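You operate a simulated robot arm through the tools that you are given. There is no shell and no other tool. Be economical: measure what you need, move in short steps, check, and stop when the job is done.

Carry out the task below with a simulated two-armed robot. There is one attempt and no reset: what you move stays moved.

## Task
On the wash table top, fold the blue cloth in half.

The check looks at the end state, three seconds after you hand in, the way a careful person would. Anything else that was tipped, shoved, dropped, spilled or broken makes it a failure. Flat cloth is picked up by pressing the open fingertips on it (5 to 10 N) and closing them slowly along it; thin cloth reads only 2 to 8 mm in the jaws.

## Robot
Two 7-joint arms with two-finger parallel grippers on one trunk, on a base that drives. Base frame: it is fixed to the floor where the robot stands at the start and does not move with it; the origin is under the middle of the robot, x ahead of it, y to its left, z up; the surface under the hand at the start is at about z = 900. Units: mm, degrees, N and s.
The left shoulder is at the start at [100, 174, 1107], the right one opposite. With the tool pointing down near the work surface each hand reaches from about 320 to 740 mm from the robot's upright axis, wherever it stands, measured 20 degrees to its own side. Places, roughly: wash table top [600, -300, 900]. Payload 3.6 kg a hand.
The tool frame of a hand sits at the grasp point between the pads (the TCP): z along the fingers, y along the line on which they close. The tips reach 30 mm beyond it. Largest opening 110 mm; finger width 20, thickness 10; the body of the gripper, 48 by 112 mm, starts 55 mm behind the TCP.
Orientation is told as [roll, pitch, yaw] about the base's x, y, z axes, in that order, counted from this pose: with the fingers straight down and closing along the base's y, the tool's x points along the base's -x, its y along +y and its z along -z.

## Interface
- The arms move only by the tool step_arm. It takes "left_plan", "right_plan" or both (then of equal length, played together; a hand with none holds still); each is one flat list of numbers, 7 for each row, row after row: the turn, a rotation vector about the tool's x, y, z in units of 45 degrees (1.0 is 45 degrees), then the shift along the tool's x, y, z in units of 300 mm (1.0 is 300 mm), then the closure, from 0 (fully open) to 1 (shut). In form: [ax, ay, az, tx, ty, tz, fingers, ax, ay, az, tx, ty, tz, fingers, ...]. A call has 1 to 20 rows; each row is the pose to reach, as a shift and turn from the pose commanded when the call began, along the tool's axes at that moment. A call with a number of a shift or a turn outside -1 to 1 is refused whole. Each row takes 0.2 s and may step no farther than 50 mm and 8.6 degrees from the row before; otherwise, or with a gripper value out of range, the whole call is refused. Where a pose cannot be reached the arm comes as near as it can. A force on the tool above 40 N (or 10 N above the force at the start of the call, whichever is more), or a blocked arm, ends the call early, and 0.2 s more pass. Each finger travels about 153 mm/s and halts on what it meets, pressing with about 25 N; the grip force reading is that of the motor and also rises with nothing between the fingers. The clock runs only during rows and for 0.2 s after the last one: add rows that repeat a pose to give the fingers time. The reply holds the time, the measured pose of the TCP, the force on the tool along the base axes, the opening and the grip force, in the units named above and with some noise, with the torque about the TCP (base axes, N m) and any sound that the robot's microphone picked up.
- Cameras (640 x 400 px; columns grow to the right, rows downward): "scene" is now at [195.6, -28.7, 1287.3]; the picture's right is [-0.37, -0.93, 0.00], its down [-0.55, 0.22, -0.80] and it looks along [0.75, -0.30, -0.59] (base axes); focal length 248 px, centre (320, 200). "left" rides on the left gripper at [72, -17, -103] in its tool frame; the picture's right is [0.23, 0.97, 0.00], its down [-0.76, 0.18, -0.62] and it looks along [-0.61, 0.14, 0.78] (tool axes); focal length 222 px, centre (320, 200). "right" rides on the right gripper at [73, 17, -103] in its tool frame; the picture's right is [-0.23, 0.97, 0.00], its down [-0.76, -0.18, -0.62] and it looks along [-0.61, -0.14, 0.78] (tool axes); focal length 222 px, centre (320, 200).
- get_image(camera): a new picture of that camera. No time passes.
- move_column(by): slides the trunk up (or, below 0, down) by that many mm; the arms and the scene camera ride with it, the base frame stays. It gives what a move gives, with no picture.
- roll_base(legs): drives the robot by 1 to 6 legs, each [ahead, left, turn to the left] in mm, mm and degrees, along the robot's own axes; the way and the turn of a leg run together, so that a leg with both is an arc; at most 1500 mm and 180 degrees a leg. The arms and the cameras ride along, it lands a little off, and it stops where it bumps. It gives what a move gives.
- pan_tilt(pan, tilt): turns the head with the scene camera to pan (to the left, within 86 degrees either way) and tilt (down, from -29 to 69), counted from straight ahead of the robot. It gives what a move gives.
- pixel_to_xyz(camera, pixels): there is no depth. For up to 12 entries [column, row, z] of the newest picture of that camera ("zoom" is the newest enlarged one), the place [x, y] in the base frame at which the ray of that pixel passes the height z, good to about 2 mm, but the place of the scene camera against the robot may be out by one fixed shift of up to 12 mm in any direction. No time passes.
- zoom(camera, box): a new picture of the part [left, top, right, bottom] of that camera's present view, enlarged. No time passes.
- sign_off(): hands the job in; it is judged then, once.

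Keep the steps short. Do not move on a guess: measure, check each grasp and each placing, and mend mistakes. In all there are 80 turns and 58 pictures (those below and enlarged ones count). Leave the grippers open and the arms clear of the work at the hand-in unless told otherwise, and finish with a single line.

The tools are called after ">>>" as name(argument=value, ...) on one line, values as JSON. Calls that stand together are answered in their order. step_arm: Moves the arms, as the interface text tells. Its arguments: {"type":"object","properties":{"left_plan":{"type":"array","items":{"type":"number"}},"right_plan":{"type":"array","items":{"type":"number"}}},"required":[]} The other tools are called the same way: move_column (by) slides the trunk up or down; roll_base (legs) drives the base; pan_tilt (pan, tilt) turns the head that bears the scene camera; get_image (camera) takes a picture; pixel_to_xyz (camera, pixels) gives the place at which the rays of pixels pass given heights; zoom (camera, box) takes an enlarged picture of a part of a camera's view; sign_off () hands the job in.

At the start:

```text
clock: 0.0
left_eef_pos: [449.5, 35.6, 1081.6]
left_ee_rot: [-0.1, 0.0, 0.0]
left_ft_force: [-0.5, -0.6, 0.2]
left_torque: [0.0, 0.0, 0.0]
left_width: 110.0
left_grasp_force: 0.1
right_eef_pos: [344.4, -225.5, 1108.9]
right_ee_rot: [0.0, 0.0, -0.1]
right_ft_force: [0.7, 0.3, -0.6]
right_torque: [-0.02, 0.01, 0.03]
right_width: 110.1
right_grasp_force: 0.0
trunk travel left (down, up): [-225.0, 538.0]
robot x, y, heading: [-2.0, -2.3, -0.1]
head pan, tilt: [-22.0, 36.4]
```

scene: 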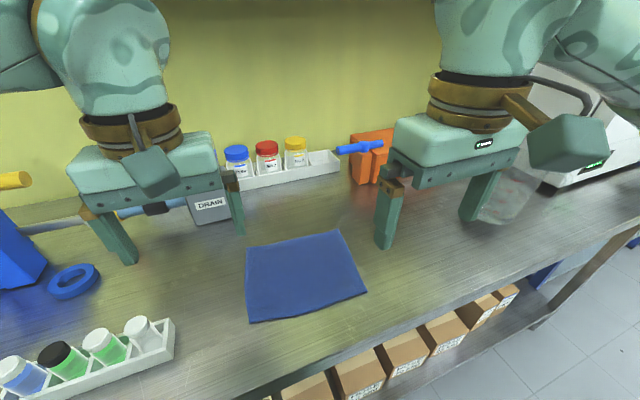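
right: 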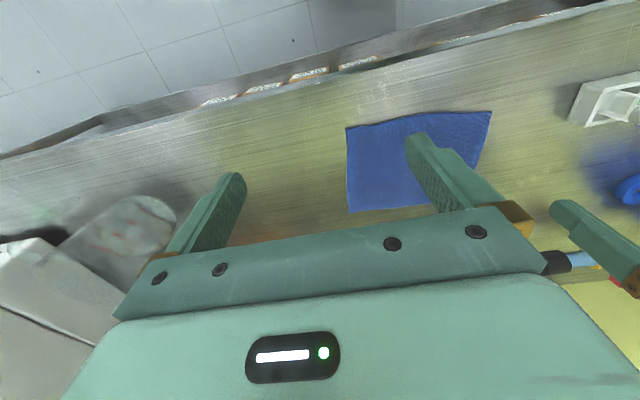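
left: 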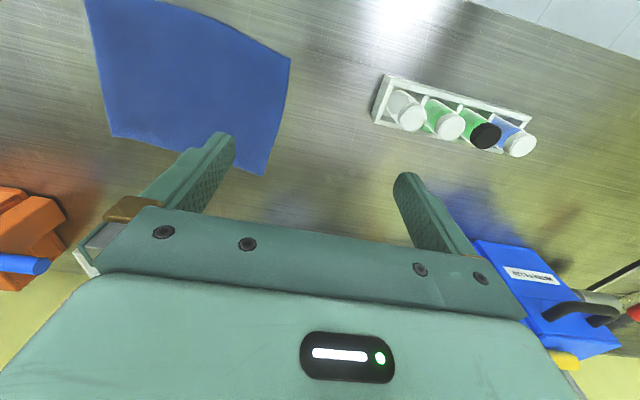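

I see the blue cloth in the scene picture with corners near (246,248), (340,231), (367,292) and (249,322). Next I measure them at table height.

>>> pixel_to_xyz(camera="scene", pixels=[[246, 248, 900], [340, 231, 900], [367, 292, 900], [249, 322, 900], [150, 330, 930], [236, 235, 900], [135, 264, 940], [380, 247, 980]])

>>> pixel_to_xyz(camera="left", pixels=[[88, 0, 900], [291, 58, 900], [263, 174, 900], [110, 133, 900], [372, 120, 900]])

>>> pixel_to_xyz(camera="right", pixels=[[346, 126, 900], [491, 112, 900], [348, 212, 900], [470, 172, 900]])

>>> zoom(camera="scene", box=[220, 210, 400, 340])

```text
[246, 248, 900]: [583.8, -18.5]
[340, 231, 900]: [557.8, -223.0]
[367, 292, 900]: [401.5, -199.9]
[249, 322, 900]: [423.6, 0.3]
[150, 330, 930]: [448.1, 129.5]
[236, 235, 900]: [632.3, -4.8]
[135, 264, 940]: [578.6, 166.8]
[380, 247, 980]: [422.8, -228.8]
```

```text
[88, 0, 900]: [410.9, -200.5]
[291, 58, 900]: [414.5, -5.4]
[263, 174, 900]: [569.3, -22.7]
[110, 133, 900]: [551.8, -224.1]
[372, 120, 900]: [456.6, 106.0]
```

```text
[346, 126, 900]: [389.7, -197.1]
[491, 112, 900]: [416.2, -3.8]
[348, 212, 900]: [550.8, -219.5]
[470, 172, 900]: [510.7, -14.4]
```

```text
3.08 times, centred on (310, 275) of scene
```

zoom: 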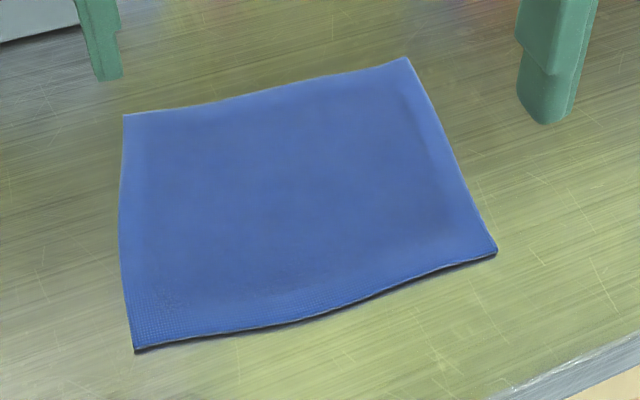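

The three cameras agree on the cloth. It runs from the near edge at about (415,-4)–(391,-198) to the far edge at about (569,-22)–(551,-222), turned about -6.5°. I plan to pinch both near corners and carry that edge over to the far edge. First I back the base 80 mm for better arm reach.

>>> roll_base(legs=[[-80, 0, 0]])

```text
clock: 1.1
left_eef_pos: [368.1, 35.3, 1082.1]
left_ee_rot: [0.0, -0.1, -0.1]
left_ft_force: [-0.5, -0.1, 0.4]
left_torque: [0.0, -0.03, -0.01]
left_width: 110.0
left_grasp_force: 0.2
right_eef_pos: [263.9, -226.5, 1108.1]
right_ee_rot: [0.0, 0.0, -0.1]
right_ft_force: [-0.9, 0.0, 0.1]
right_torque: [-0.01, -0.04, -0.03]
right_width: 110.2
right_grasp_force: 0.1
trunk travel left (down, up): [-225.0, 538.0]
robot x, y, heading: [-78.1, 1.6, 0.1]
head pan, tilt: [-22.0, 36.4]
```

The base moved back cleanly. Now both hands go to a hover over the near corners, tilted 20°, yawed -6.5° and opened to about 40 mm.

>>> step_arm(left_plan=[0, -0.074, 0.024, -0.028, -0.038, 0.045, 0.64, 0, -0.148, 0.048, -0.057, -0.076, 0.091, 0.64, 0, -0.222, 0.072, -0.085, -0.113, 0.137, 0.64, 0, -0.296, 0.096, -0.113, -0.151, 0.182, 0.64, 0, -0.37, 0.12, -0.142, -0.189, 0.228, 0.64, 0, -0.444, 0.144, -0.17, -0.227, 0.273, 0.64, 0, -0.444, 0.144, -0.17, -0.227, 0.273, 0.64], right_plan=[0, -0.074, 0.024, -0.076, 0.031, 0.06, 0.64, 0, -0.148, 0.048, -0.152, 0.062, 0.12, 0.64, 0, -0.222, 0.072, -0.228, 0.093, 0.18, 0.64, 0, -0.296, 0.096, -0.305, 0.123, 0.24, 0.64, 0, -0.37, 0.12, -0.381, 0.154, 0.3, 0.64, 0, -0.444, 0.144, -0.457, 0.185, 0.36, 0.64, 0, -0.444, 0.144, -0.457, 0.185, 0.36, 0.64])

>>> get_image(camera="scene")

>>> get_image(camera="left")

>>> get_image(camera="right")

```text
clock: 2.7
left_eef_pos: [419.3, -34.4, 999.8]
left_ee_rot: [1.3, -20.0, -6.7]
left_ft_force: [0.4, 0.2, 0.1]
left_torque: [-0.01, 0.02, 0.0]
left_width: 39.5
left_grasp_force: 0.1
right_eef_pos: [400.5, -169.9, 999.2]
right_ee_rot: [1.1, -19.9, -6.9]
right_ft_force: [-0.3, -0.3, 0.3]
right_torque: [-0.02, -0.02, -0.01]
right_width: 39.3
right_grasp_force: 0.2
trunk travel left (down, up): [-225.0, 538.0]
robot x, y, heading: [-78.9, -3.2, -0.3]
head pan, tilt: [-22.0, 36.4]
```

```text
53 pictures are left
```

scene: 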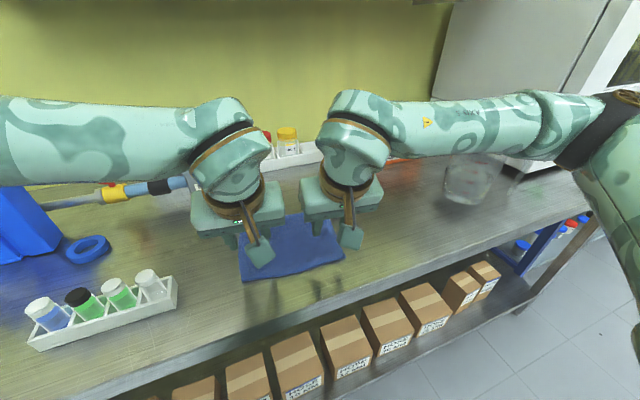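

```text
52 pictures are left
```

left: 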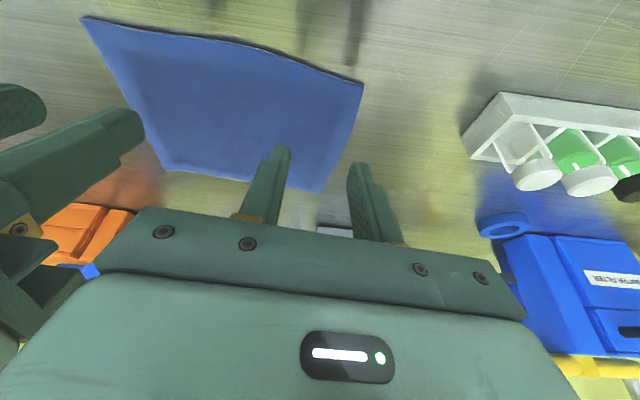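

```text
51 pictures are left
```

right: 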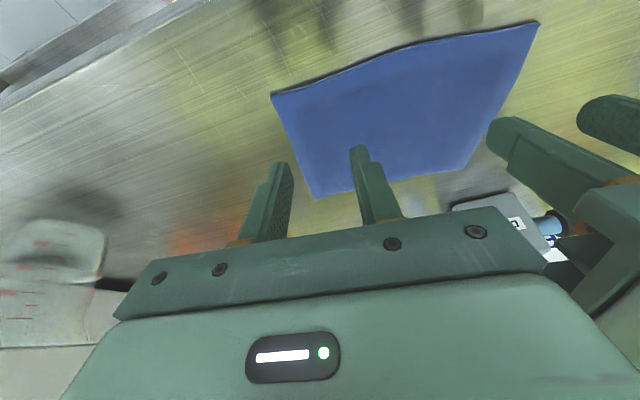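

Both hands hover as planned. I measure all the corners again from the two wrist views before descending.

>>> pixel_to_xyz(camera="left", pixels=[[82, 18, 900], [362, 83, 900], [320, 192, 900], [163, 170, 900], [240, 44, 900]])

>>> pixel_to_xyz(camera="right", pixels=[[272, 93, 900], [538, 22, 900], [465, 170, 900], [318, 198, 900], [400, 49, 900]])

```text
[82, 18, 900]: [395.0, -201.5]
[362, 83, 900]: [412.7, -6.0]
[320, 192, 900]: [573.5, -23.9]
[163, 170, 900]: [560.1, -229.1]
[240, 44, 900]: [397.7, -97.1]
```

```text
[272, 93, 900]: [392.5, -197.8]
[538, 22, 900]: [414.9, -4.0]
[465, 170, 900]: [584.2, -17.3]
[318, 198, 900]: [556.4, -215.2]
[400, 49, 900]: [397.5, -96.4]
```

The near corners are C (393,-199) and D (414,-5), and the fingertips sit about 9 mm inside that edge. Next I narrow the fingers to 30 mm and come down 60 mm, which is just above the cloth.

>>> step_arm(left_plan=[0, 0, 0, 0.0171, 0, 0.047, 0.73, 0, 0, 0, 0.0342, 0, 0.094, 0.73, 0, 0, 0, 0.0513, 0, 0.141, 0.73, 0, 0, 0, 0.0684, 0, 0.188, 0.73, 0, 0, 0, 0.0684, 0, 0.188, 0.73], right_plan=[0, 0, 0, 0.0171, 0, 0.047, 0.73, 0, 0, 0, 0.0342, 0, 0.094, 0.73, 0, 0, 0, 0.0513, 0, 0.141, 0.73, 0, 0, 0, 0.0684, 0, 0.188, 0.73, 0, 0, 0, 0.0684, 0, 0.188, 0.73])

>>> get_image(camera="left")

>>> get_image(camera="right")

```text
clock: 3.9
left_eef_pos: [419.0, -32.0, 940.4]
left_ee_rot: [1.2, -20.0, -6.8]
left_ft_force: [0.5, 0.5, -0.9]
left_torque: [0.0, 0.01, 0.03]
left_width: 29.5
left_grasp_force: 0.2
right_eef_pos: [400.4, -169.2, 939.1]
right_ee_rot: [1.2, -19.9, -6.8]
right_ft_force: [-0.4, 0.9, 0.1]
right_torque: [0.0, -0.01, 0.02]
right_width: 29.9
right_grasp_force: 0.0
trunk travel left (down, up): [-225.0, 538.0]
robot x, y, heading: [-79.3, -4.7, -0.1]
head pan, tilt: [-22.0, 36.4]
```

```text
50 pictures are left
```

left: 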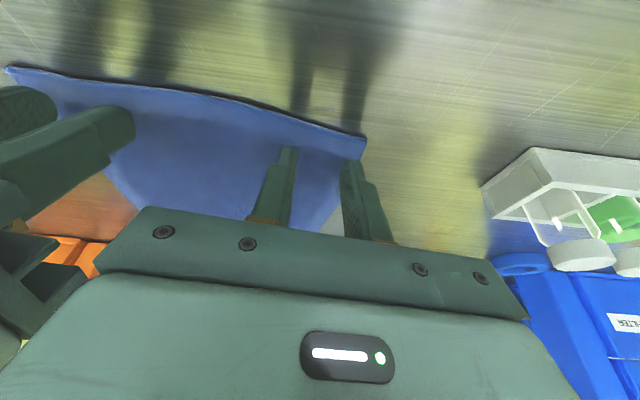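

```text
49 pictures are left
```

right: 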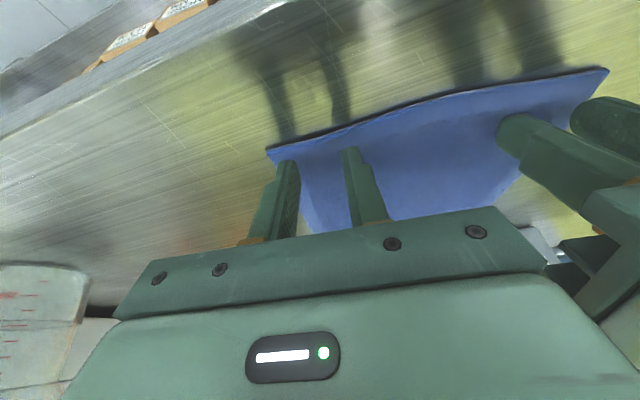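

The tips are just above the cloth, with the outer fingers close to the side edges. I shift each hand about 4 mm inward and then lower 5 mm slowly while watching the force.

>>> step_arm(left_plan=[0, 0, 0, 0, -0.013, 0, 0.73, 0, 0, 0, 0.0023, -0.013, 0.0063, 0.73, 0, 0, 0, 0.0034, -0.013, 0.0094, 0.73, 0, 0, 0, 0.0046, -0.013, 0.0125, 0.73, 0, 0, 0, 0.0057, -0.013, 0.0157, 0.73, 0, 0, 0, 0.0057, -0.013, 0.0157, 0.73], right_plan=[0, 0, 0, 0, 0.01, 0, 0.73, 0, 0, 0, 0.0023, 0.01, 0.0063, 0.73, 0, 0, 0, 0.0034, 0.01, 0.0094, 0.73, 0, 0, 0, 0.0046, 0.01, 0.0125, 0.73, 0, 0, 0, 0.0057, 0.01, 0.0157, 0.73, 0, 0, 0, 0.0057, 0.01, 0.0157, 0.73])

```text
clock: 5.3
left_eef_pos: [421.1, -35.7, 935.5]
left_ee_rot: [1.2, -19.8, -6.8]
left_ft_force: [-0.3, -0.9, 1.3]
left_torque: [-0.08, 0.0, 0.0]
left_width: 29.7
left_grasp_force: 0.1
right_eef_pos: [400.7, -166.8, 934.8]
right_ee_rot: [1.2, -19.8, -6.8]
right_ft_force: [0.8, 1.8, 4.8]
right_torque: [0.01, -0.05, -0.01]
right_width: 29.6
right_grasp_force: 0.0
trunk travel left (down, up): [-225.0, 538.0]
robot x, y, heading: [-80.2, 1.4, -0.1]
head pan, tilt: [-22.0, 36.4]
```

Contact has begun, with 1.3 N on the left and 4.8 N on the right. I press a little more: left 1.5 mm, right 0.5 mm.

>>> step_arm(left_plan=[0, 0, 0, 0.0009, 0, 0.0024, 0.73, 0, 0, 0, 0.0017, 0, 0.0047, 0.73, 0, 0, 0, 0.0017, 0, 0.0047, 0.73], right_plan=[0, 0, 0, 0.0003, 0, 0.0008, 0.73, 0, 0, 0, 0.0006, 0, 0.0016, 0.73, 0, 0, 0, 0.0006, 0, 0.0016, 0.73])

```text
clock: 6.1
left_eef_pos: [420.7, -35.7, 933.6]
left_ee_rot: [1.1, -20.1, -6.7]
left_ft_force: [0.5, -1.6, 6.1]
left_torque: [-0.1, -0.04, 0.02]
left_width: 29.8
left_grasp_force: 0.4
right_eef_pos: [401.8, -168.0, 935.4]
right_ee_rot: [1.2, -19.9, -6.9]
right_ft_force: [-0.2, 1.6, 5.5]
right_torque: [0.02, 0.02, -0.01]
right_width: 29.4
right_grasp_force: 0.0
trunk travel left (down, up): [-225.0, 538.0]
robot x, y, heading: [-81.6, 1.9, -0.0]
head pan, tilt: [-22.0, 36.4]
```

The press is about 6 N on each hand, within the 5–10 N range. Now I close both grippers slowly along the cloth.

>>> step_arm(left_plan=[0, 0, 0, 0.0003, 0, 0.0009, 0.75, 0, 0, 0, 0.0003, 0, 0.0009, 0.77, 0, 0, 0, 0.0003, 0, 0.0009, 0.79, 0, 0, 0, 0.0003, 0, 0.0009, 0.81, 0, 0, 0, 0.0003, 0, 0.0009, 0.83, 0, 0, 0, 0.0003, 0, 0.0009, 0.85, 0, 0, 0, 0.0003, 0, 0.0009, 0.87, 0, 0, 0, 0.0003, 0, 0.0009, 0.89, 0, 0, 0, 0.0003, 0, 0.0009, 0.91, 0, 0, 0, 0.0003, 0, 0.0009, 0.93, 0, 0, 0, 0.0003, 0, 0.0009, 0.95, 0, 0, 0, 0.0003, 0, 0.0009, 0.97, 0, 0, 0, 0.0003, 0, 0.0009, 0.99, 0, 0, 0, 0.0003, 0, 0.0009, 1, 0, 0, 0, 0.0003, 0, 0.0009, 1, 0, 0, 0, 0.0003, 0, 0.0009, 1], right_plan=[0, 0, 0, 0.0003, 0, 0.0009, 0.75, 0, 0, 0, 0.0003, 0, 0.0009, 0.77, 0, 0, 0, 0.0003, 0, 0.0009, 0.79, 0, 0, 0, 0.0003, 0, 0.0009, 0.81, 0, 0, 0, 0.0003, 0, 0.0009, 0.83, 0, 0, 0, 0.0003, 0, 0.0009, 0.85, 0, 0, 0, 0.0003, 0, 0.0009, 0.87, 0, 0, 0, 0.0003, 0, 0.0009, 0.89, 0, 0, 0, 0.0003, 0, 0.0009, 0.91, 0, 0, 0, 0.0003, 0, 0.0009, 0.93, 0, 0, 0, 0.0003, 0, 0.0009, 0.95, 0, 0, 0, 0.0003, 0, 0.0009, 0.97, 0, 0, 0, 0.0003, 0, 0.0009, 0.99, 0, 0, 0, 0.0003, 0, 0.0009, 1, 0, 0, 0, 0.0003, 0, 0.0009, 1, 0, 0, 0, 0.0003, 0, 0.0009, 1])

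>>> get_image(camera="left")

>>> get_image(camera="right")

```text
clock: 9.5
left_eef_pos: [420.4, -35.8, 933.9]
left_ee_rot: [1.3, -20.0, -6.9]
left_ft_force: [-0.9, -1.0, 8.7]
left_torque: [0.0, -0.01, 0.0]
left_width: 3.4
left_grasp_force: 25.3
right_eef_pos: [400.0, -166.4, 933.7]
right_ee_rot: [1.2, -19.8, -6.8]
right_ft_force: [-1.0, 0.5, 7.2]
right_torque: [0.01, 0.01, -0.02]
right_width: 0.0
right_grasp_force: 25.2
trunk travel left (down, up): [-225.0, 538.0]
robot x, y, heading: [-82.0, 0.1, -0.0]
head pan, tilt: [-22.0, 36.4]
```

```text
48 pictures are left
```

left: 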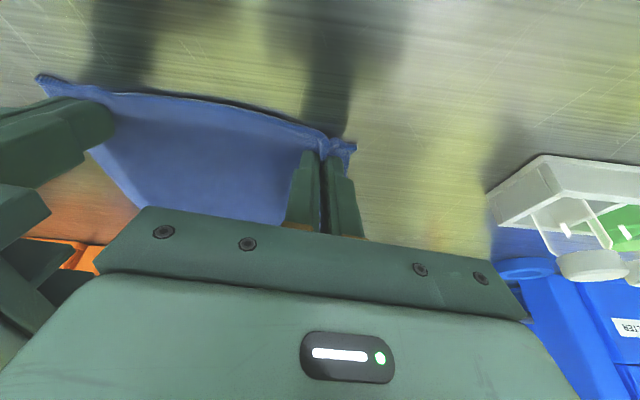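

```text
47 pictures are left
```

right: 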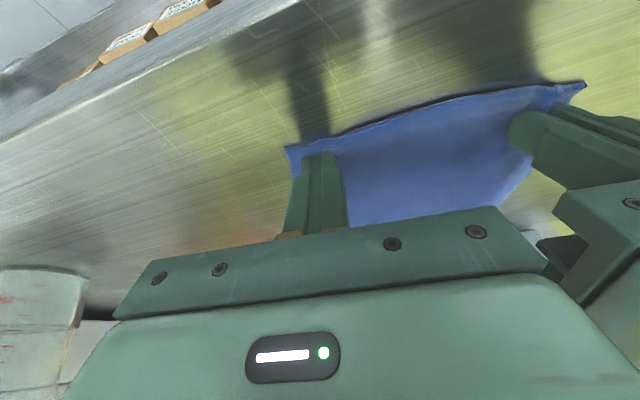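

The left hand holds cloth at 3.4 mm. The right reads 0.0, so it slipped off. I raise the right hand 8 mm, reopen it to 30 mm and measure its corner again.

>>> step_arm(right_plan=[0, 0, 0, -0.0045, 0, -0.0125, 0.9, 0, 0, 0, -0.0091, 0, -0.025, 0.73, 0, 0, 0, -0.0091, 0, -0.025, 0.73])

>>> zoom(camera="right", box=[240, 80, 400, 220])

>>> pixel_to_xyz(camera="right", pixels=[[287, 148, 902], [340, 131, 902]])

```text
clock: 10.3
left_eef_pos: [420.3, -35.8, 934.4]
left_ee_rot: [1.2, -20.1, -6.8]
left_ft_force: [-2.2, 0.4, 10.6]
left_torque: [0.03, 0.06, 0.0]
left_width: 3.5
left_grasp_force: 25.1
right_eef_pos: [400.1, -166.0, 942.5]
right_ee_rot: [1.1, -20.0, -6.9]
right_ft_force: [0.1, -0.3, 0.9]
right_torque: [-0.02, 0.02, 0.01]
right_width: 29.7
right_grasp_force: 0.0
trunk travel left (down, up): [-225.0, 538.0]
robot x, y, heading: [-79.1, -0.9, -0.2]
head pan, tilt: [-22.0, 36.4]
```

```text
2.86 times, centred on (320, 150) of right
```

zoom: 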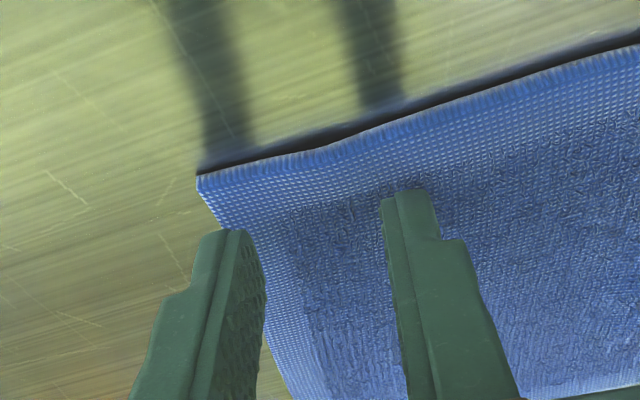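

```text
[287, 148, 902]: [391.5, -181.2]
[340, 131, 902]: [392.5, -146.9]
```

The outer finger is at the very side edge of the cloth, since the cloth moved in a little. I measure the corner and edges from this enlarged picture.

>>> pixel_to_xyz(camera="zoom", pixels=[[198, 178, 902], [400, 115, 902], [270, 350, 902], [410, 190, 910], [235, 232, 910]])

```text
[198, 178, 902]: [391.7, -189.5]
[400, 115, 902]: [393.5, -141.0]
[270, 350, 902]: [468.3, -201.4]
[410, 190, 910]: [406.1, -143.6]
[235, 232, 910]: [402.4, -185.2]
```

The right corner is now at (392,-189.5). I move the right hand 4 mm inward, take out its 1.2° roll so both tips press evenly, set 26 mm opening and press down again.

>>> step_arm(right_plan=[0.027, 0, 0, 0, 0.013, 0, 0.765, 0.027, 0, 0, 0.0057, 0.013, 0.0157, 0.765, 0.027, 0, 0, 0.008, 0.013, 0.022, 0.765, 0.027, 0, 0, 0.009, 0.013, 0.0248, 0.765, 0.027, 0, 0, 0.0098, 0.013, 0.0269, 0.765, 0.027, 0, 0, 0.0098, 0.013, 0.0269, 0.765])

```text
clock: 11.7
left_eef_pos: [419.8, -35.0, 933.2]
left_ee_rot: [1.3, -19.9, -6.8]
left_ft_force: [-0.9, 0.0, 8.0]
left_torque: [0.0, 0.03, 0.01]
left_width: 3.3
left_grasp_force: 25.0
right_eef_pos: [401.3, -163.0, 934.4]
right_ee_rot: [-0.1, -20.1, -6.8]
right_ft_force: [-1.8, 0.9, 6.2]
right_torque: [0.02, 0.07, 0.0]
right_width: 25.9
right_grasp_force: 0.2
trunk travel left (down, up): [-225.0, 538.0]
robot x, y, heading: [-78.7, 3.2, -0.1]
head pan, tilt: [-22.0, 36.4]
```

The right hand presses at 6.2 N. I add about 0.7 mm and close slowly.

>>> step_arm(right_plan=[0, 0, 0, 0.0008, 0, 0.0022, 0.765, 0, 0, 0, 0.0008, 0, 0.0022, 0.78, 0, 0, 0, 0.0008, 0, 0.0022, 0.795, 0, 0, 0, 0.0008, 0, 0.0022, 0.81, 0, 0, 0, 0.0008, 0, 0.0022, 0.825, 0, 0, 0, 0.0008, 0, 0.0022, 0.84, 0, 0, 0, 0.0008, 0, 0.0022, 0.855, 0, 0, 0, 0.0008, 0, 0.0022, 0.87, 0, 0, 0, 0.0008, 0, 0.0022, 0.885, 0, 0, 0, 0.0008, 0, 0.0022, 0.9, 0, 0, 0, 0.0008, 0, 0.0022, 0.915, 0, 0, 0, 0.0008, 0, 0.0022, 0.93, 0, 0, 0, 0.0008, 0, 0.0022, 0.945, 0, 0, 0, 0.0008, 0, 0.0022, 0.96, 0, 0, 0, 0.0008, 0, 0.0022, 0.975, 0, 0, 0, 0.0008, 0, 0.0022, 0.99, 0, 0, 0, 0.0008, 0, 0.0022, 1, 0, 0, 0, 0.0008, 0, 0.0022, 1])

>>> zoom(camera="right", box=[240, 80, 400, 220])

```text
clock: 15.5
left_eef_pos: [420.3, -35.6, 934.0]
left_ee_rot: [1.1, -19.9, -6.9]
left_ft_force: [-0.6, -8.1, 5.4]
left_torque: [-0.27, -0.01, 0.04]
left_width: 3.6
left_grasp_force: 25.3
right_eef_pos: [401.2, -161.9, 934.1]
right_ee_rot: [0.0, -20.1, -6.8]
right_ft_force: [1.4, 10.2, 19.0]
right_torque: [0.35, -0.07, 0.04]
right_width: 4.0
right_grasp_force: 24.9
trunk travel left (down, up): [-225.0, 538.0]
robot x, y, heading: [-81.5, 0.3, -0.1]
head pan, tilt: [-22.0, 36.4]
```

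```text
2.86 times, centred on (320, 150) of right
```

zoom: 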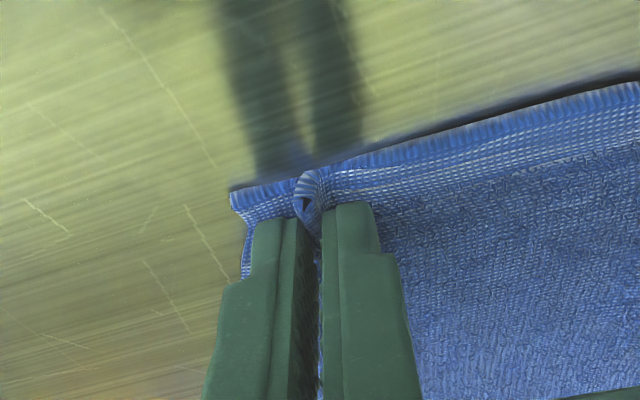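

Both hands now hold cloth: left 3.6 mm, right 4.0 mm. Next I lift the near edge in an arc to above the fold line, turning the fingers to vertical and easing the sideways pull by 3 mm.

>>> step_arm(left_plan=[0, 0.044, 0, -0.0135, 0, -0.0274, 1, 0, 0.089, 0, -0.0329, 0, -0.0515, 1, 0, 0.133, 0, -0.0575, 0, -0.0724, 1, 0, 0.178, 0, -0.0874, 0, -0.0892, 1, 0, 0.222, 0, -0.121, 0, -0.1015, 1, 0, 0.267, 0, -0.1581, 0, -0.1089, 1, 0, 0.311, 0, -0.1974, 0, -0.1116, 1, 0, 0.355, 0, -0.2384, 0, -0.1091, 1, 0, 0.4, 0, -0.2793, 0, -0.1017, 1, 0, 0.444, 0, -0.3199, 0, -0.0894, 1], right_plan=[0, 0.044, 0, -0.0135, 0.005, -0.0274, 1, 0, 0.089, 0, -0.0329, 0.01, -0.0515, 1, 0, 0.133, 0, -0.0575, 0.01, -0.0724, 1, 0, 0.178, 0, -0.0874, 0.01, -0.0892, 1, 0, 0.222, 0, -0.121, 0.01, -0.1015, 1, 0, 0.267, 0, -0.1581, 0.01, -0.1089, 1, 0, 0.311, 0, -0.1974, 0.01, -0.1116, 1, 0, 0.355, 0, -0.2384, 0.01, -0.1091, 1, 0, 0.4, 0, -0.2793, 0.01, -0.1017, 1, 0, 0.444, 0, -0.3199, 0.01, -0.0894, 1])

>>> get_image(camera="scene")

>>> get_image(camera="right")

```text
clock: 17.7
left_eef_pos: [503.0, -49.1, 991.1]
left_ee_rot: [1.1, 0.2, -6.4]
left_ft_force: [-0.7, -1.4, -0.9]
left_torque: [-0.03, 0.02, 0.04]
left_width: 3.3
left_grasp_force: 25.2
right_eef_pos: [484.7, -169.8, 990.2]
right_ee_rot: [0.0, 0.2, -6.8]
right_ft_force: [0.4, 2.3, 0.1]
right_torque: [0.05, -0.06, -0.02]
right_width: 3.4
right_grasp_force: 24.7
trunk travel left (down, up): [-225.0, 538.0]
robot x, y, heading: [-78.3, 0.2, -0.2]
head pan, tilt: [-22.0, 36.4]
```

```text
44 pictures are left
```

scene: 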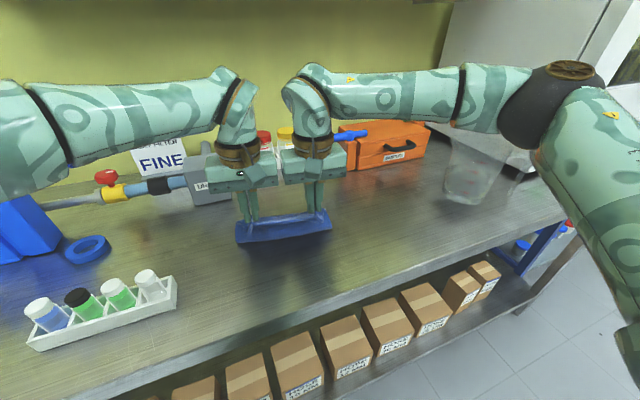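

```text
43 pictures are left
```

right: 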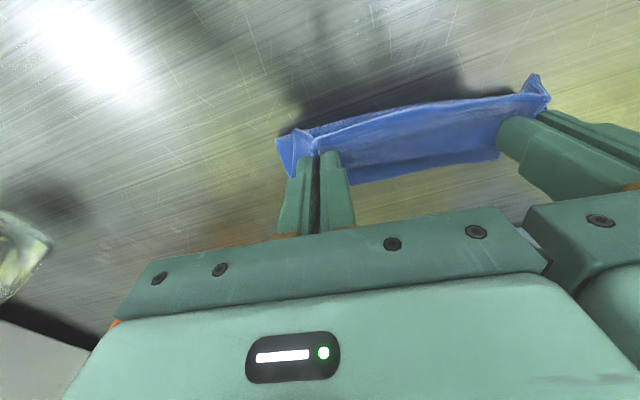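

Both hands still hold at 3.3–3.4 mm. I enlarge the scene to see where the lower layer lies.

>>> zoom(camera="scene", box=[200, 160, 360, 260])

>>> get_image(camera="left")

```text
4.00 times, centred on (280, 210) of scene
```

zoom: 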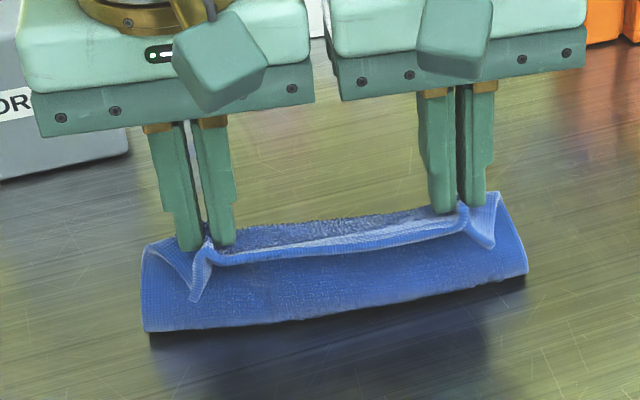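

```text
41 pictures are left
```

left: 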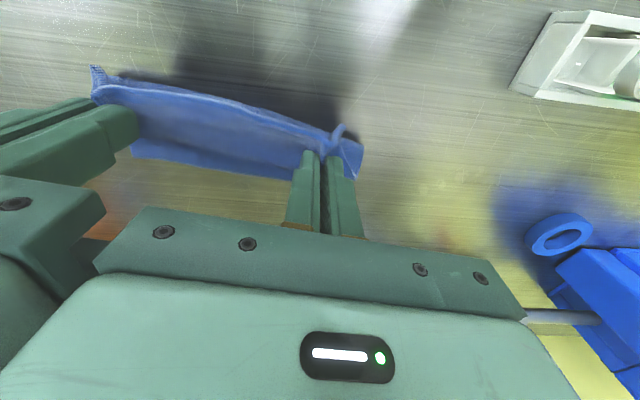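

The fold has formed nicely. I check the fold line's position from the lower edge, (148,330) to (527,272) in the enlarged picture.

>>> pixel_to_xyz(camera="zoom", pixels=[[148, 332, 902], [527, 275, 902], [340, 310, 902]])

>>> pixel_to_xyz(camera="left", pixels=[[140, 158, 902], [292, 182, 902]])

```text
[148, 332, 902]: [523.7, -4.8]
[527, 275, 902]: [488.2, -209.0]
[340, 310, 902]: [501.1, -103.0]
```

```text
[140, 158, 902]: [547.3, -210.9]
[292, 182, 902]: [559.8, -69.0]
```

The fold line reads about (512,-9) to (477,-213) after removing the scene camera's offset, which is fine while the edge is up. Next I go forward over the far half, rolling the fingers on by 28° so the edge lies outward, and stop short to check.

>>> step_arm(left_plan=[0, 0.089, 0, -0.044, 0, 0.002, 1, 0, 0.178, 0, -0.087, 0, 0.008, 1, 0, 0.267, 0, -0.127, 0, 0.018, 1, 0, 0.356, 0, -0.165, 0, 0.031, 1, 0, 0.444, 0, -0.198, 0, 0.048, 1, 0, 0.533, 0, -0.227, 0, 0.067, 1, 0, 0.622, 0, -0.249, 0, 0.089, 1], right_plan=[0, 0.089, 0, -0.044, 0, 0.002, 1, 0, 0.178, 0, -0.087, 0, 0.008, 1, 0, 0.267, 0, -0.127, 0, 0.018, 1, 0, 0.356, 0, -0.165, 0, 0.031, 1, 0, 0.444, 0, -0.198, 0, 0.048, 1, 0, 0.533, 0, -0.227, 0, 0.067, 1, 0, 0.622, 0, -0.249, 0, 0.089, 1])

>>> get_image(camera="scene")

>>> get_image(camera="right")

```text
clock: 18.7
left_eef_pos: [464.2, -60.5, 955.3]
left_ee_rot: [2.1, 14.7, -4.3]
left_ft_force: [-0.8, 11.4, -1.7]
left_torque: [-1.3, -0.1, 0.5]
left_width: 3.1
left_grasp_force: 24.6
left hand out of reach, approached as far as the arm can: row 1, 2, 3, 4, 5
right_eef_pos: [504.4, -179.7, 973.7]
right_ee_rot: [-1.2, 13.0, -5.8]
right_ft_force: [0.9, -11.8, 2.0]
right_torque: [1.36, 0.18, -0.11]
right_width: 3.3
right_grasp_force: 25.3
right hand out of reach, approached as far as the arm can: row 3, 4, 5
trunk travel left (down, up): [-225.0, 538.0]
robot x, y, heading: [-82.4, -0.4, -0.2]
head pan, tilt: [-22.0, 36.4]
stopped in row 5 (left hand): the force on the tool passed its limit at 61 N (the readings are from after the stop); the commanded pose is now the measured one
```

```text
40 pictures are left
```

scene: 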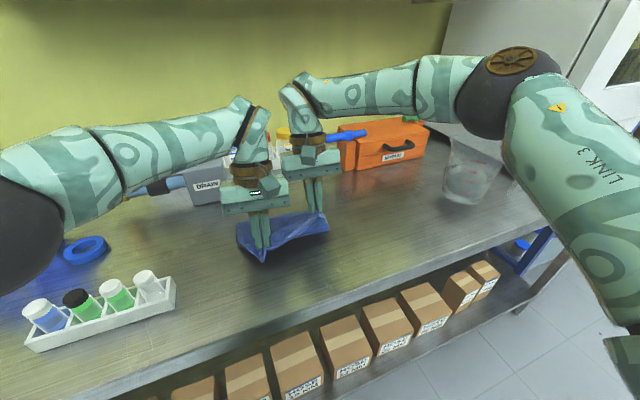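

```text
39 pictures are left
```

right: 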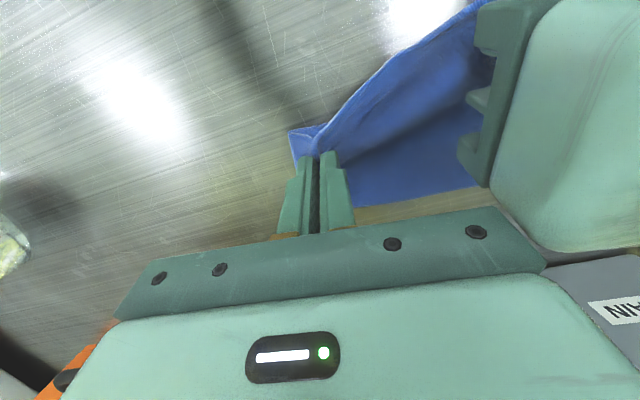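

The tilted pose is out of reach, so the left hand slid back and the two gripper bodies are pressing sideways on each other with about 11 N. Both still hold the cloth. I return both to the earlier upright poses and spread them a little.

>>> step_arm(left_plan=[0, -0.04, 0, 0, 0.03, -0.02, 1, 0.01, -0.12, 0.015, -0.03, 0.05, -0.06, 1, 0.015, -0.2, 0.03, -0.05, 0.05, -0.1, 1, 0.02, -0.27, 0.04, -0.075, 0.05, -0.13, 1, 0.03, -0.327, 0.05, -0.092, 0.05, -0.148, 1, 0.03, -0.327, 0.05, -0.092, 0.05, -0.148, 1], right_plan=[0, 0, 0, 0, -0.01, 0, 1, -0.005, -0.05, 0.005, 0.01, 0, -0.01, 1, -0.01, -0.12, 0.01, 0.03, 0, -0.02, 1, -0.02, -0.2, 0.015, 0.045, 0.005, -0.03, 1, -0.027, -0.289, 0.02, 0.059, 0.01, -0.041, 1, -0.027, -0.289, 0.02, 0.059, 0.01, -0.041, 1])

>>> zoom(camera="scene", box=[200, 160, 360, 260])

```text
clock: 20.1
left_eef_pos: [502.8, -49.3, 993.5]
left_ee_rot: [0.3, 0.1, -7.0]
left_ft_force: [0.3, -0.7, -0.2]
left_torque: [0.0, 0.01, 0.02]
left_width: 3.5
left_grasp_force: 24.7
right_eef_pos: [489.7, -172.0, 988.9]
right_ee_rot: [-0.1, -0.1, -6.4]
right_ft_force: [0.3, -0.3, -0.7]
right_torque: [0.0, 0.01, 0.01]
right_width: 3.4
right_grasp_force: 25.4
trunk travel left (down, up): [-225.0, 538.0]
robot x, y, heading: [-83.0, 0.0, 0.0]
head pan, tilt: [-22.0, 36.4]
```

```text
4.00 times, centred on (280, 210) of scene
```

zoom: 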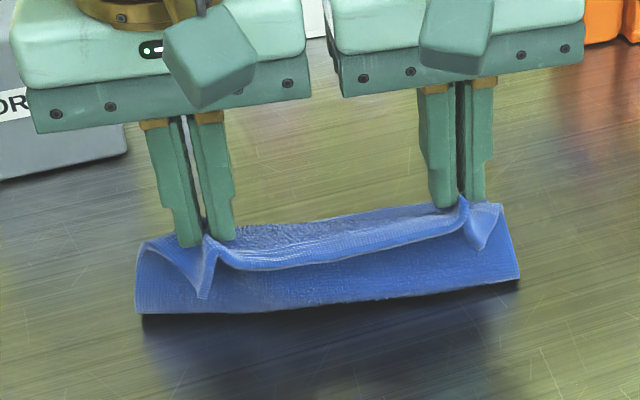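

Recovered: both hands are upright, clear of each other and holding at 3.4–3.5 mm. I take wrist pictures to locate the far edge of the lower layer before carrying on.

>>> get_image(camera="left")

>>> get_image(camera="right")

```text
37 pictures are left
```

left: 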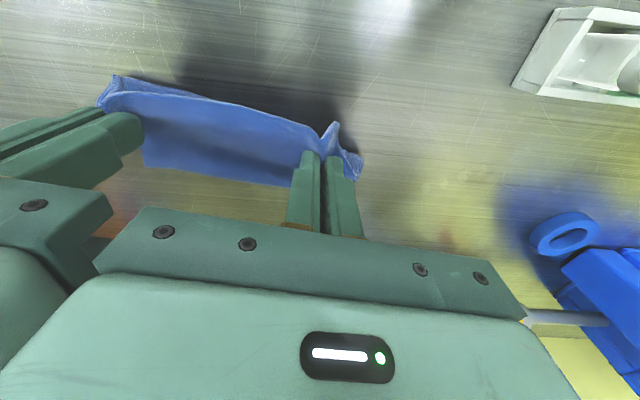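

```text
36 pictures are left
```

right: 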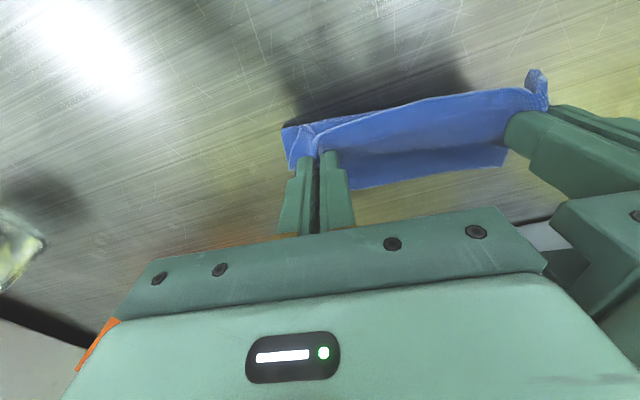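

>>> pixel_to_xyz(camera="left", pixels=[[146, 166, 902], [290, 186, 902]])

>>> pixel_to_xyz(camera="right", pixels=[[356, 189, 902], [502, 166, 902]])

```text
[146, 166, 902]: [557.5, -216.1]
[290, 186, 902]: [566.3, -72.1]
```

```text
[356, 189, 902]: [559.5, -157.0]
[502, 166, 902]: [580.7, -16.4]
```

The far edge of the lower layer is still in place, about (577,-18) to (555,-222). The fingers need another 69 mm forward. The arms are at their reach limit, so the base carries them there, returning to near its start position.

>>> roll_base(legs=[[69, -1, 0]])

>>> zoom(camera="scene", box=[200, 160, 360, 260])

>>> get_image(camera="right")

```text
clock: 21.1
left_eef_pos: [574.7, -50.5, 991.3]
left_ee_rot: [0.2, 0.3, -6.9]
left_ft_force: [0.5, 0.2, 0.3]
left_torque: [-0.03, 0.07, 0.03]
left_width: 3.4
left_grasp_force: 24.7
right_eef_pos: [561.1, -173.5, 987.6]
right_ee_rot: [-0.2, 0.1, -6.3]
right_ft_force: [0.4, 0.8, -1.1]
right_torque: [-0.02, 0.05, 0.02]
right_width: 3.3
right_grasp_force: 25.3
trunk travel left (down, up): [-225.0, 538.0]
robot x, y, heading: [-9.5, -4.2, 0.0]
head pan, tilt: [-22.0, 36.4]
```

```text
4.00 times, centred on (280, 210) of scene
```

zoom: 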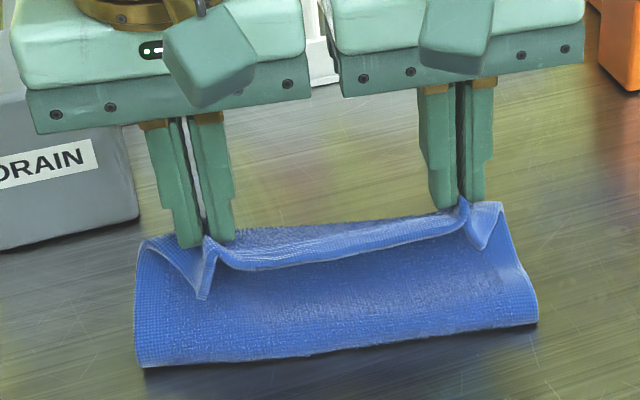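

```text
34 pictures are left
```

right: 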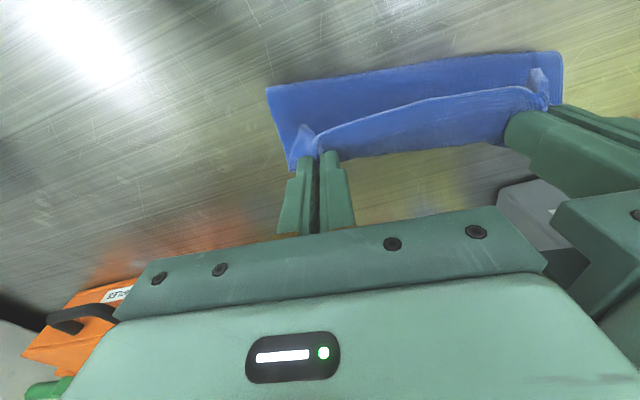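

The hands are over the far edge (left at x=575, right at 561). Now I lower about 45 mm with the arms and spread the right hand 8 mm outward to stretch the edge.

>>> step_arm(left_plan=[0, 0, 0, 0, 0, 0.03, 1, 0, 0, 0, 0, 0, 0.06, 1, 0, 0, 0, 0, 0, 0.09, 1, 0, 0, 0, 0, 0, 0.12, 1, 0, 0, 0, 0, 0, 0.15, 1, 0, 0, 0, 0, 0, 0.15, 1], right_plan=[0, 0, 0, 0, -0.005, 0.028, 1, 0, 0, 0, 0, -0.01, 0.056, 1, 0, 0, 0, 0, -0.016, 0.084, 1, 0, 0, 0, 0, -0.021, 0.112, 1, 0, 0, 0, 0, -0.027, 0.14, 1, 0, 0, 0, 0, -0.027, 0.14, 1])

>>> zoom(camera="scene", box=[200, 160, 360, 260])

>>> get_image(camera="right")

>>> get_image(camera="left")

```text
clock: 22.5
left_eef_pos: [572.2, -50.1, 946.2]
left_ee_rot: [0.3, 0.2, -7.0]
left_ft_force: [-0.9, -5.0, 0.5]
left_torque: [-0.15, -0.01, -0.01]
left_width: 3.3
left_grasp_force: 25.2
right_eef_pos: [558.6, -180.5, 947.7]
right_ee_rot: [0.0, 0.0, -6.3]
right_ft_force: [0.9, 4.6, 0.7]
right_torque: [0.13, -0.04, -0.02]
right_width: 2.9
right_grasp_force: 24.8
trunk travel left (down, up): [-225.0, 538.0]
robot x, y, heading: [-6.9, 0.9, -0.1]
head pan, tilt: [-22.0, 36.4]
```

```text
4.00 times, centred on (280, 210) of scene
```

zoom: 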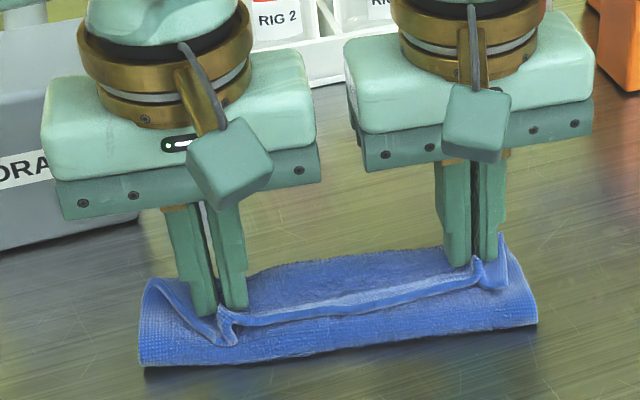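

```text
32 pictures are left
```

right: 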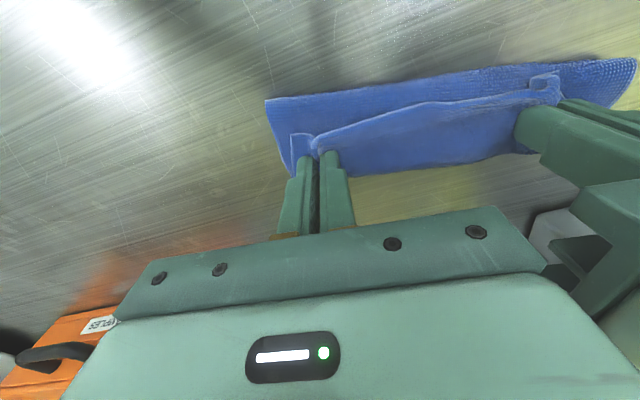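

```text
31 pictures are left
```

left: 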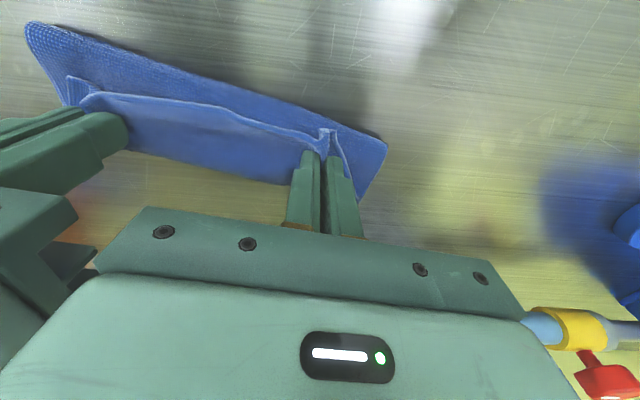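

The edge is over the far side, but its last 20 mm still points back toward me, as expected. I measure the fold line and far rim now.

>>> pixel_to_xyz(camera="right", pixels=[[267, 100, 904], [632, 59, 904], [360, 177, 902], [515, 155, 902], [290, 176, 902]])

>>> pixel_to_xyz(camera="left", pixels=[[28, 25, 904], [387, 147, 904], [150, 158, 902], [285, 184, 902], [360, 200, 902]])

```text
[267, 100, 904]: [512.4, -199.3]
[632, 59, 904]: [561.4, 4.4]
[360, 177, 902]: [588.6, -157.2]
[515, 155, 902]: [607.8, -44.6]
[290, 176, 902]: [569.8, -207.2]
```

```text
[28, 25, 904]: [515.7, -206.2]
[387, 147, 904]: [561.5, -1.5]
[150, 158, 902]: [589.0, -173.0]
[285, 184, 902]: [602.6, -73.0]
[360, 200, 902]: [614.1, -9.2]
```

The cloth seems to have slid forward by about 35 mm during the drive. I need to understand its shape, so I enlarge the left wrist view.

>>> zoom(camera="left", box=[20, 10, 400, 220])

```text
1.68 times, centred on (210, 115) of left
```

zoom: 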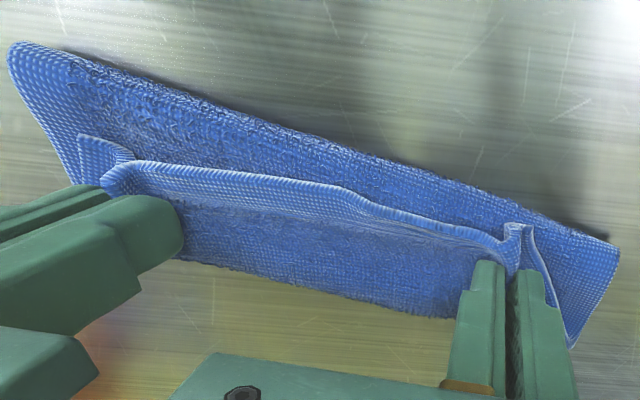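

The picture shows the edge turned back as a strip on top, a Z-shape. Pushing forward would only drag the cloth. A better way is to lift the cloth so it hangs from this edge, lay the far half down with its edge toward me, then bring the held edge back over it, which lets the hem point naturally outward. First I lift and move back.

>>> step_arm(left_plan=[0, 0, 0, 0, 0, -0.06, 1, 0, 0, 0, 0, 0, -0.12, 1, 0, 0, 0, 0.02, 0, -0.18, 1, 0, 0, 0, 0.05, 0, -0.24, 1, 0, 0, 0, 0.09, 0, -0.3, 1, 0, 0, 0, 0.14, 0, -0.36, 1, 0, 0, 0, 0.19, 0, -0.42, 1, 0, 0, 0, 0.24, 0, -0.47, 1, 0, 0, 0, 0.29, 0, -0.51, 1, 0, 0, 0, 0.33, 0, -0.54, 1, 0, 0, 0, 0.35, 0, -0.55, 1, 0, 0, 0, 0.35, 0, -0.55, 1, 0, 0, 0, 0.35, 0, -0.55, 1], right_plan=[0, 0, 0, 0, 0, -0.06, 1, 0, 0, 0, 0, 0, -0.12, 1, 0, 0, 0, 0.02, 0, -0.18, 1, 0, 0, 0, 0.05, 0, -0.24, 1, 0, 0, 0, 0.09, 0, -0.3, 1, 0, 0, 0, 0.14, 0, -0.36, 1, 0, 0, 0, 0.19, 0, -0.42, 1, 0, 0, 0, 0.24, 0, -0.47, 1, 0, 0, 0, 0.29, 0, -0.51, 1, 0, 0, 0, 0.33, 0, -0.54, 1, 0, 0, 0, 0.35, 0, -0.55, 1, 0, 0, 0, 0.35, 0, -0.55, 1, 0, 0, 0, 0.35, 0, -0.55, 1])

>>> get_image(camera="scene")

>>> get_image(camera="left")

```text
clock: 25.3
left_eef_pos: [468.8, -37.0, 1113.0]
left_ee_rot: [0.3, 0.0, -6.9]
left_ft_force: [-1.0, -8.3, 0.1]
left_torque: [-0.23, 0.02, 0.08]
left_width: 3.3
left_grasp_force: 25.1
right_eef_pos: [453.3, -169.5, 1111.9]
right_ee_rot: [-0.2, 0.0, -6.3]
right_ft_force: [1.2, 7.8, 0.2]
right_torque: [0.25, 0.0, -0.07]
right_width: 3.5
right_grasp_force: 25.3
trunk travel left (down, up): [-225.0, 538.0]
robot x, y, heading: [-11.0, 1.9, -0.0]
head pan, tilt: [-22.0, 36.4]
```

```text
29 pictures are left
```

scene: 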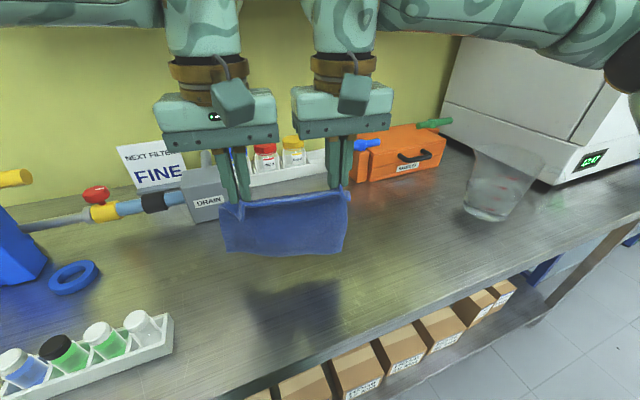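

```text
28 pictures are left
```

left: 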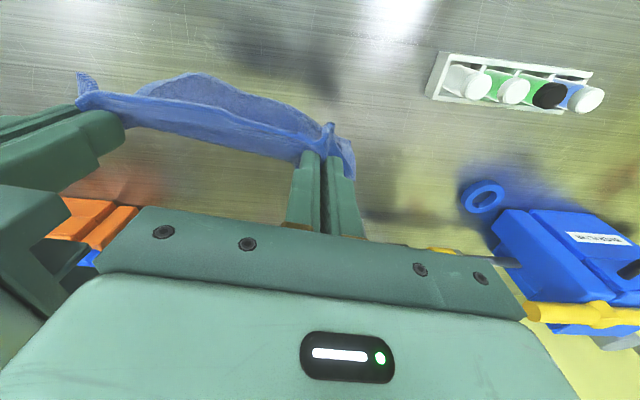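

The cloth hangs freely from both hands, with its lower part curving slightly toward me, which suits the plan. I take an enlarged look to see its lower edge.

>>> zoom(camera="scene", box=[190, 160, 390, 285])

```text
3.20 times, centred on (290, 222) of scene
```

zoom: 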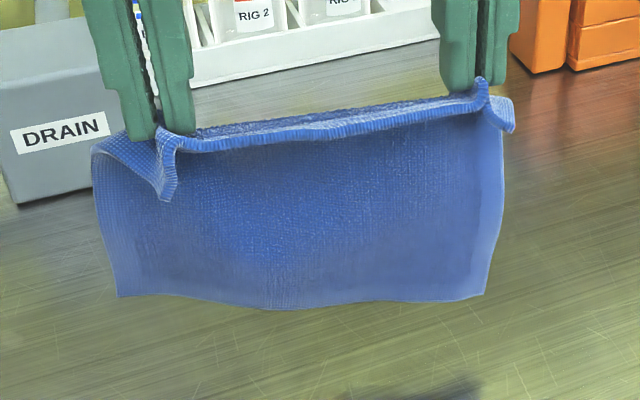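

The bottom edge curves toward me. I lower the hands 108 mm while moving 66 mm forward, so the lower half lies down with its edge toward me.

>>> step_arm(left_plan=[0, 0, 0, 0, 0, 0.045, 1, 0, 0, 0, 0, 0, 0.09, 1, 0, 0, 0, -0.02, 0, 0.13, 1, 0, 0, 0, -0.05, 0, 0.17, 1, 0, 0, 0, -0.08, 0, 0.21, 1, 0, 0, 0, -0.11, 0, 0.25, 1, 0, 0, 0, -0.15, 0, 0.29, 1, 0, 0, 0, -0.19, 0, 0.33, 1, 0, 0, 0, -0.22, 0, 0.36, 1, 0, 0, 0, -0.22, 0, 0.36, 1], right_plan=[0, 0, 0, 0, 0, 0.045, 1, 0, 0, 0, 0, 0, 0.09, 1, 0, 0, 0, -0.02, 0, 0.13, 1, 0, 0, 0, -0.05, 0, 0.17, 1, 0, 0, 0, -0.08, 0, 0.21, 1, 0, 0, 0, -0.11, 0, 0.25, 1, 0, 0, 0, -0.15, 0, 0.29, 1, 0, 0, 0, -0.19, 0, 0.33, 1, 0, 0, 0, -0.22, 0, 0.36, 1, 0, 0, 0, -0.22, 0, 0.36, 1])

>>> zoom(camera="scene", box=[190, 160, 390, 285])

```text
clock: 27.5
left_eef_pos: [531.4, -44.7, 1005.5]
left_ee_rot: [0.3, 0.1, -7.0]
left_ft_force: [-0.9, -6.3, 1.0]
left_torque: [-0.13, -0.01, 0.06]
left_width: 3.3
left_grasp_force: 25.0
right_eef_pos: [520.3, -177.4, 1005.0]
right_ee_rot: [-0.2, 0.0, -6.3]
right_ft_force: [0.3, 5.9, 0.7]
right_torque: [0.18, -0.04, -0.01]
right_width: 3.2
right_grasp_force: 24.7
trunk travel left (down, up): [-225.0, 538.0]
robot x, y, heading: [-9.1, -0.8, -0.2]
head pan, tilt: [-22.0, 36.4]
```

```text
3.20 times, centred on (290, 222) of scene
```

zoom: 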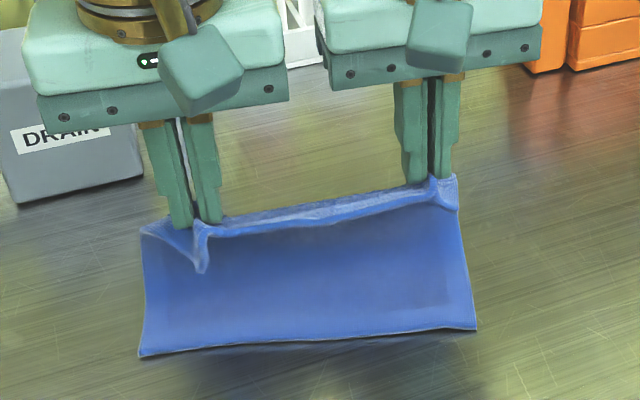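

The lower edge now rests on the table at (140,355)–(475,328) in the enlarged picture. I measure it.

>>> pixel_to_xyz(camera="zoom", pixels=[[140, 356, 902], [475, 329, 902], [310, 345, 902]])

>>> get_image(camera="left")

```text
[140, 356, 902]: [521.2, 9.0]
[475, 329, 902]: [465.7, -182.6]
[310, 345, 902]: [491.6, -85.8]
```

```text
25 pictures are left
```

left: 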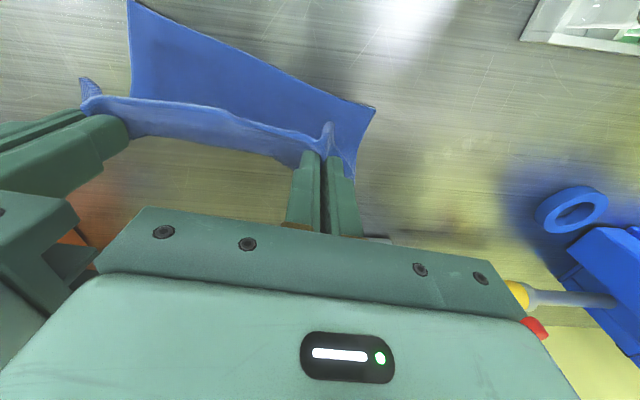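

I confirm the same edge from the left wrist view.

>>> pixel_to_xyz(camera="left", pixels=[[128, 1, 902], [375, 107, 902], [140, 135, 902], [290, 165, 902]])

```text
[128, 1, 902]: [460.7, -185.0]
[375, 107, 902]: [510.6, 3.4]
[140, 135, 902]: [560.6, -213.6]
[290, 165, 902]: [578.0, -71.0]
```

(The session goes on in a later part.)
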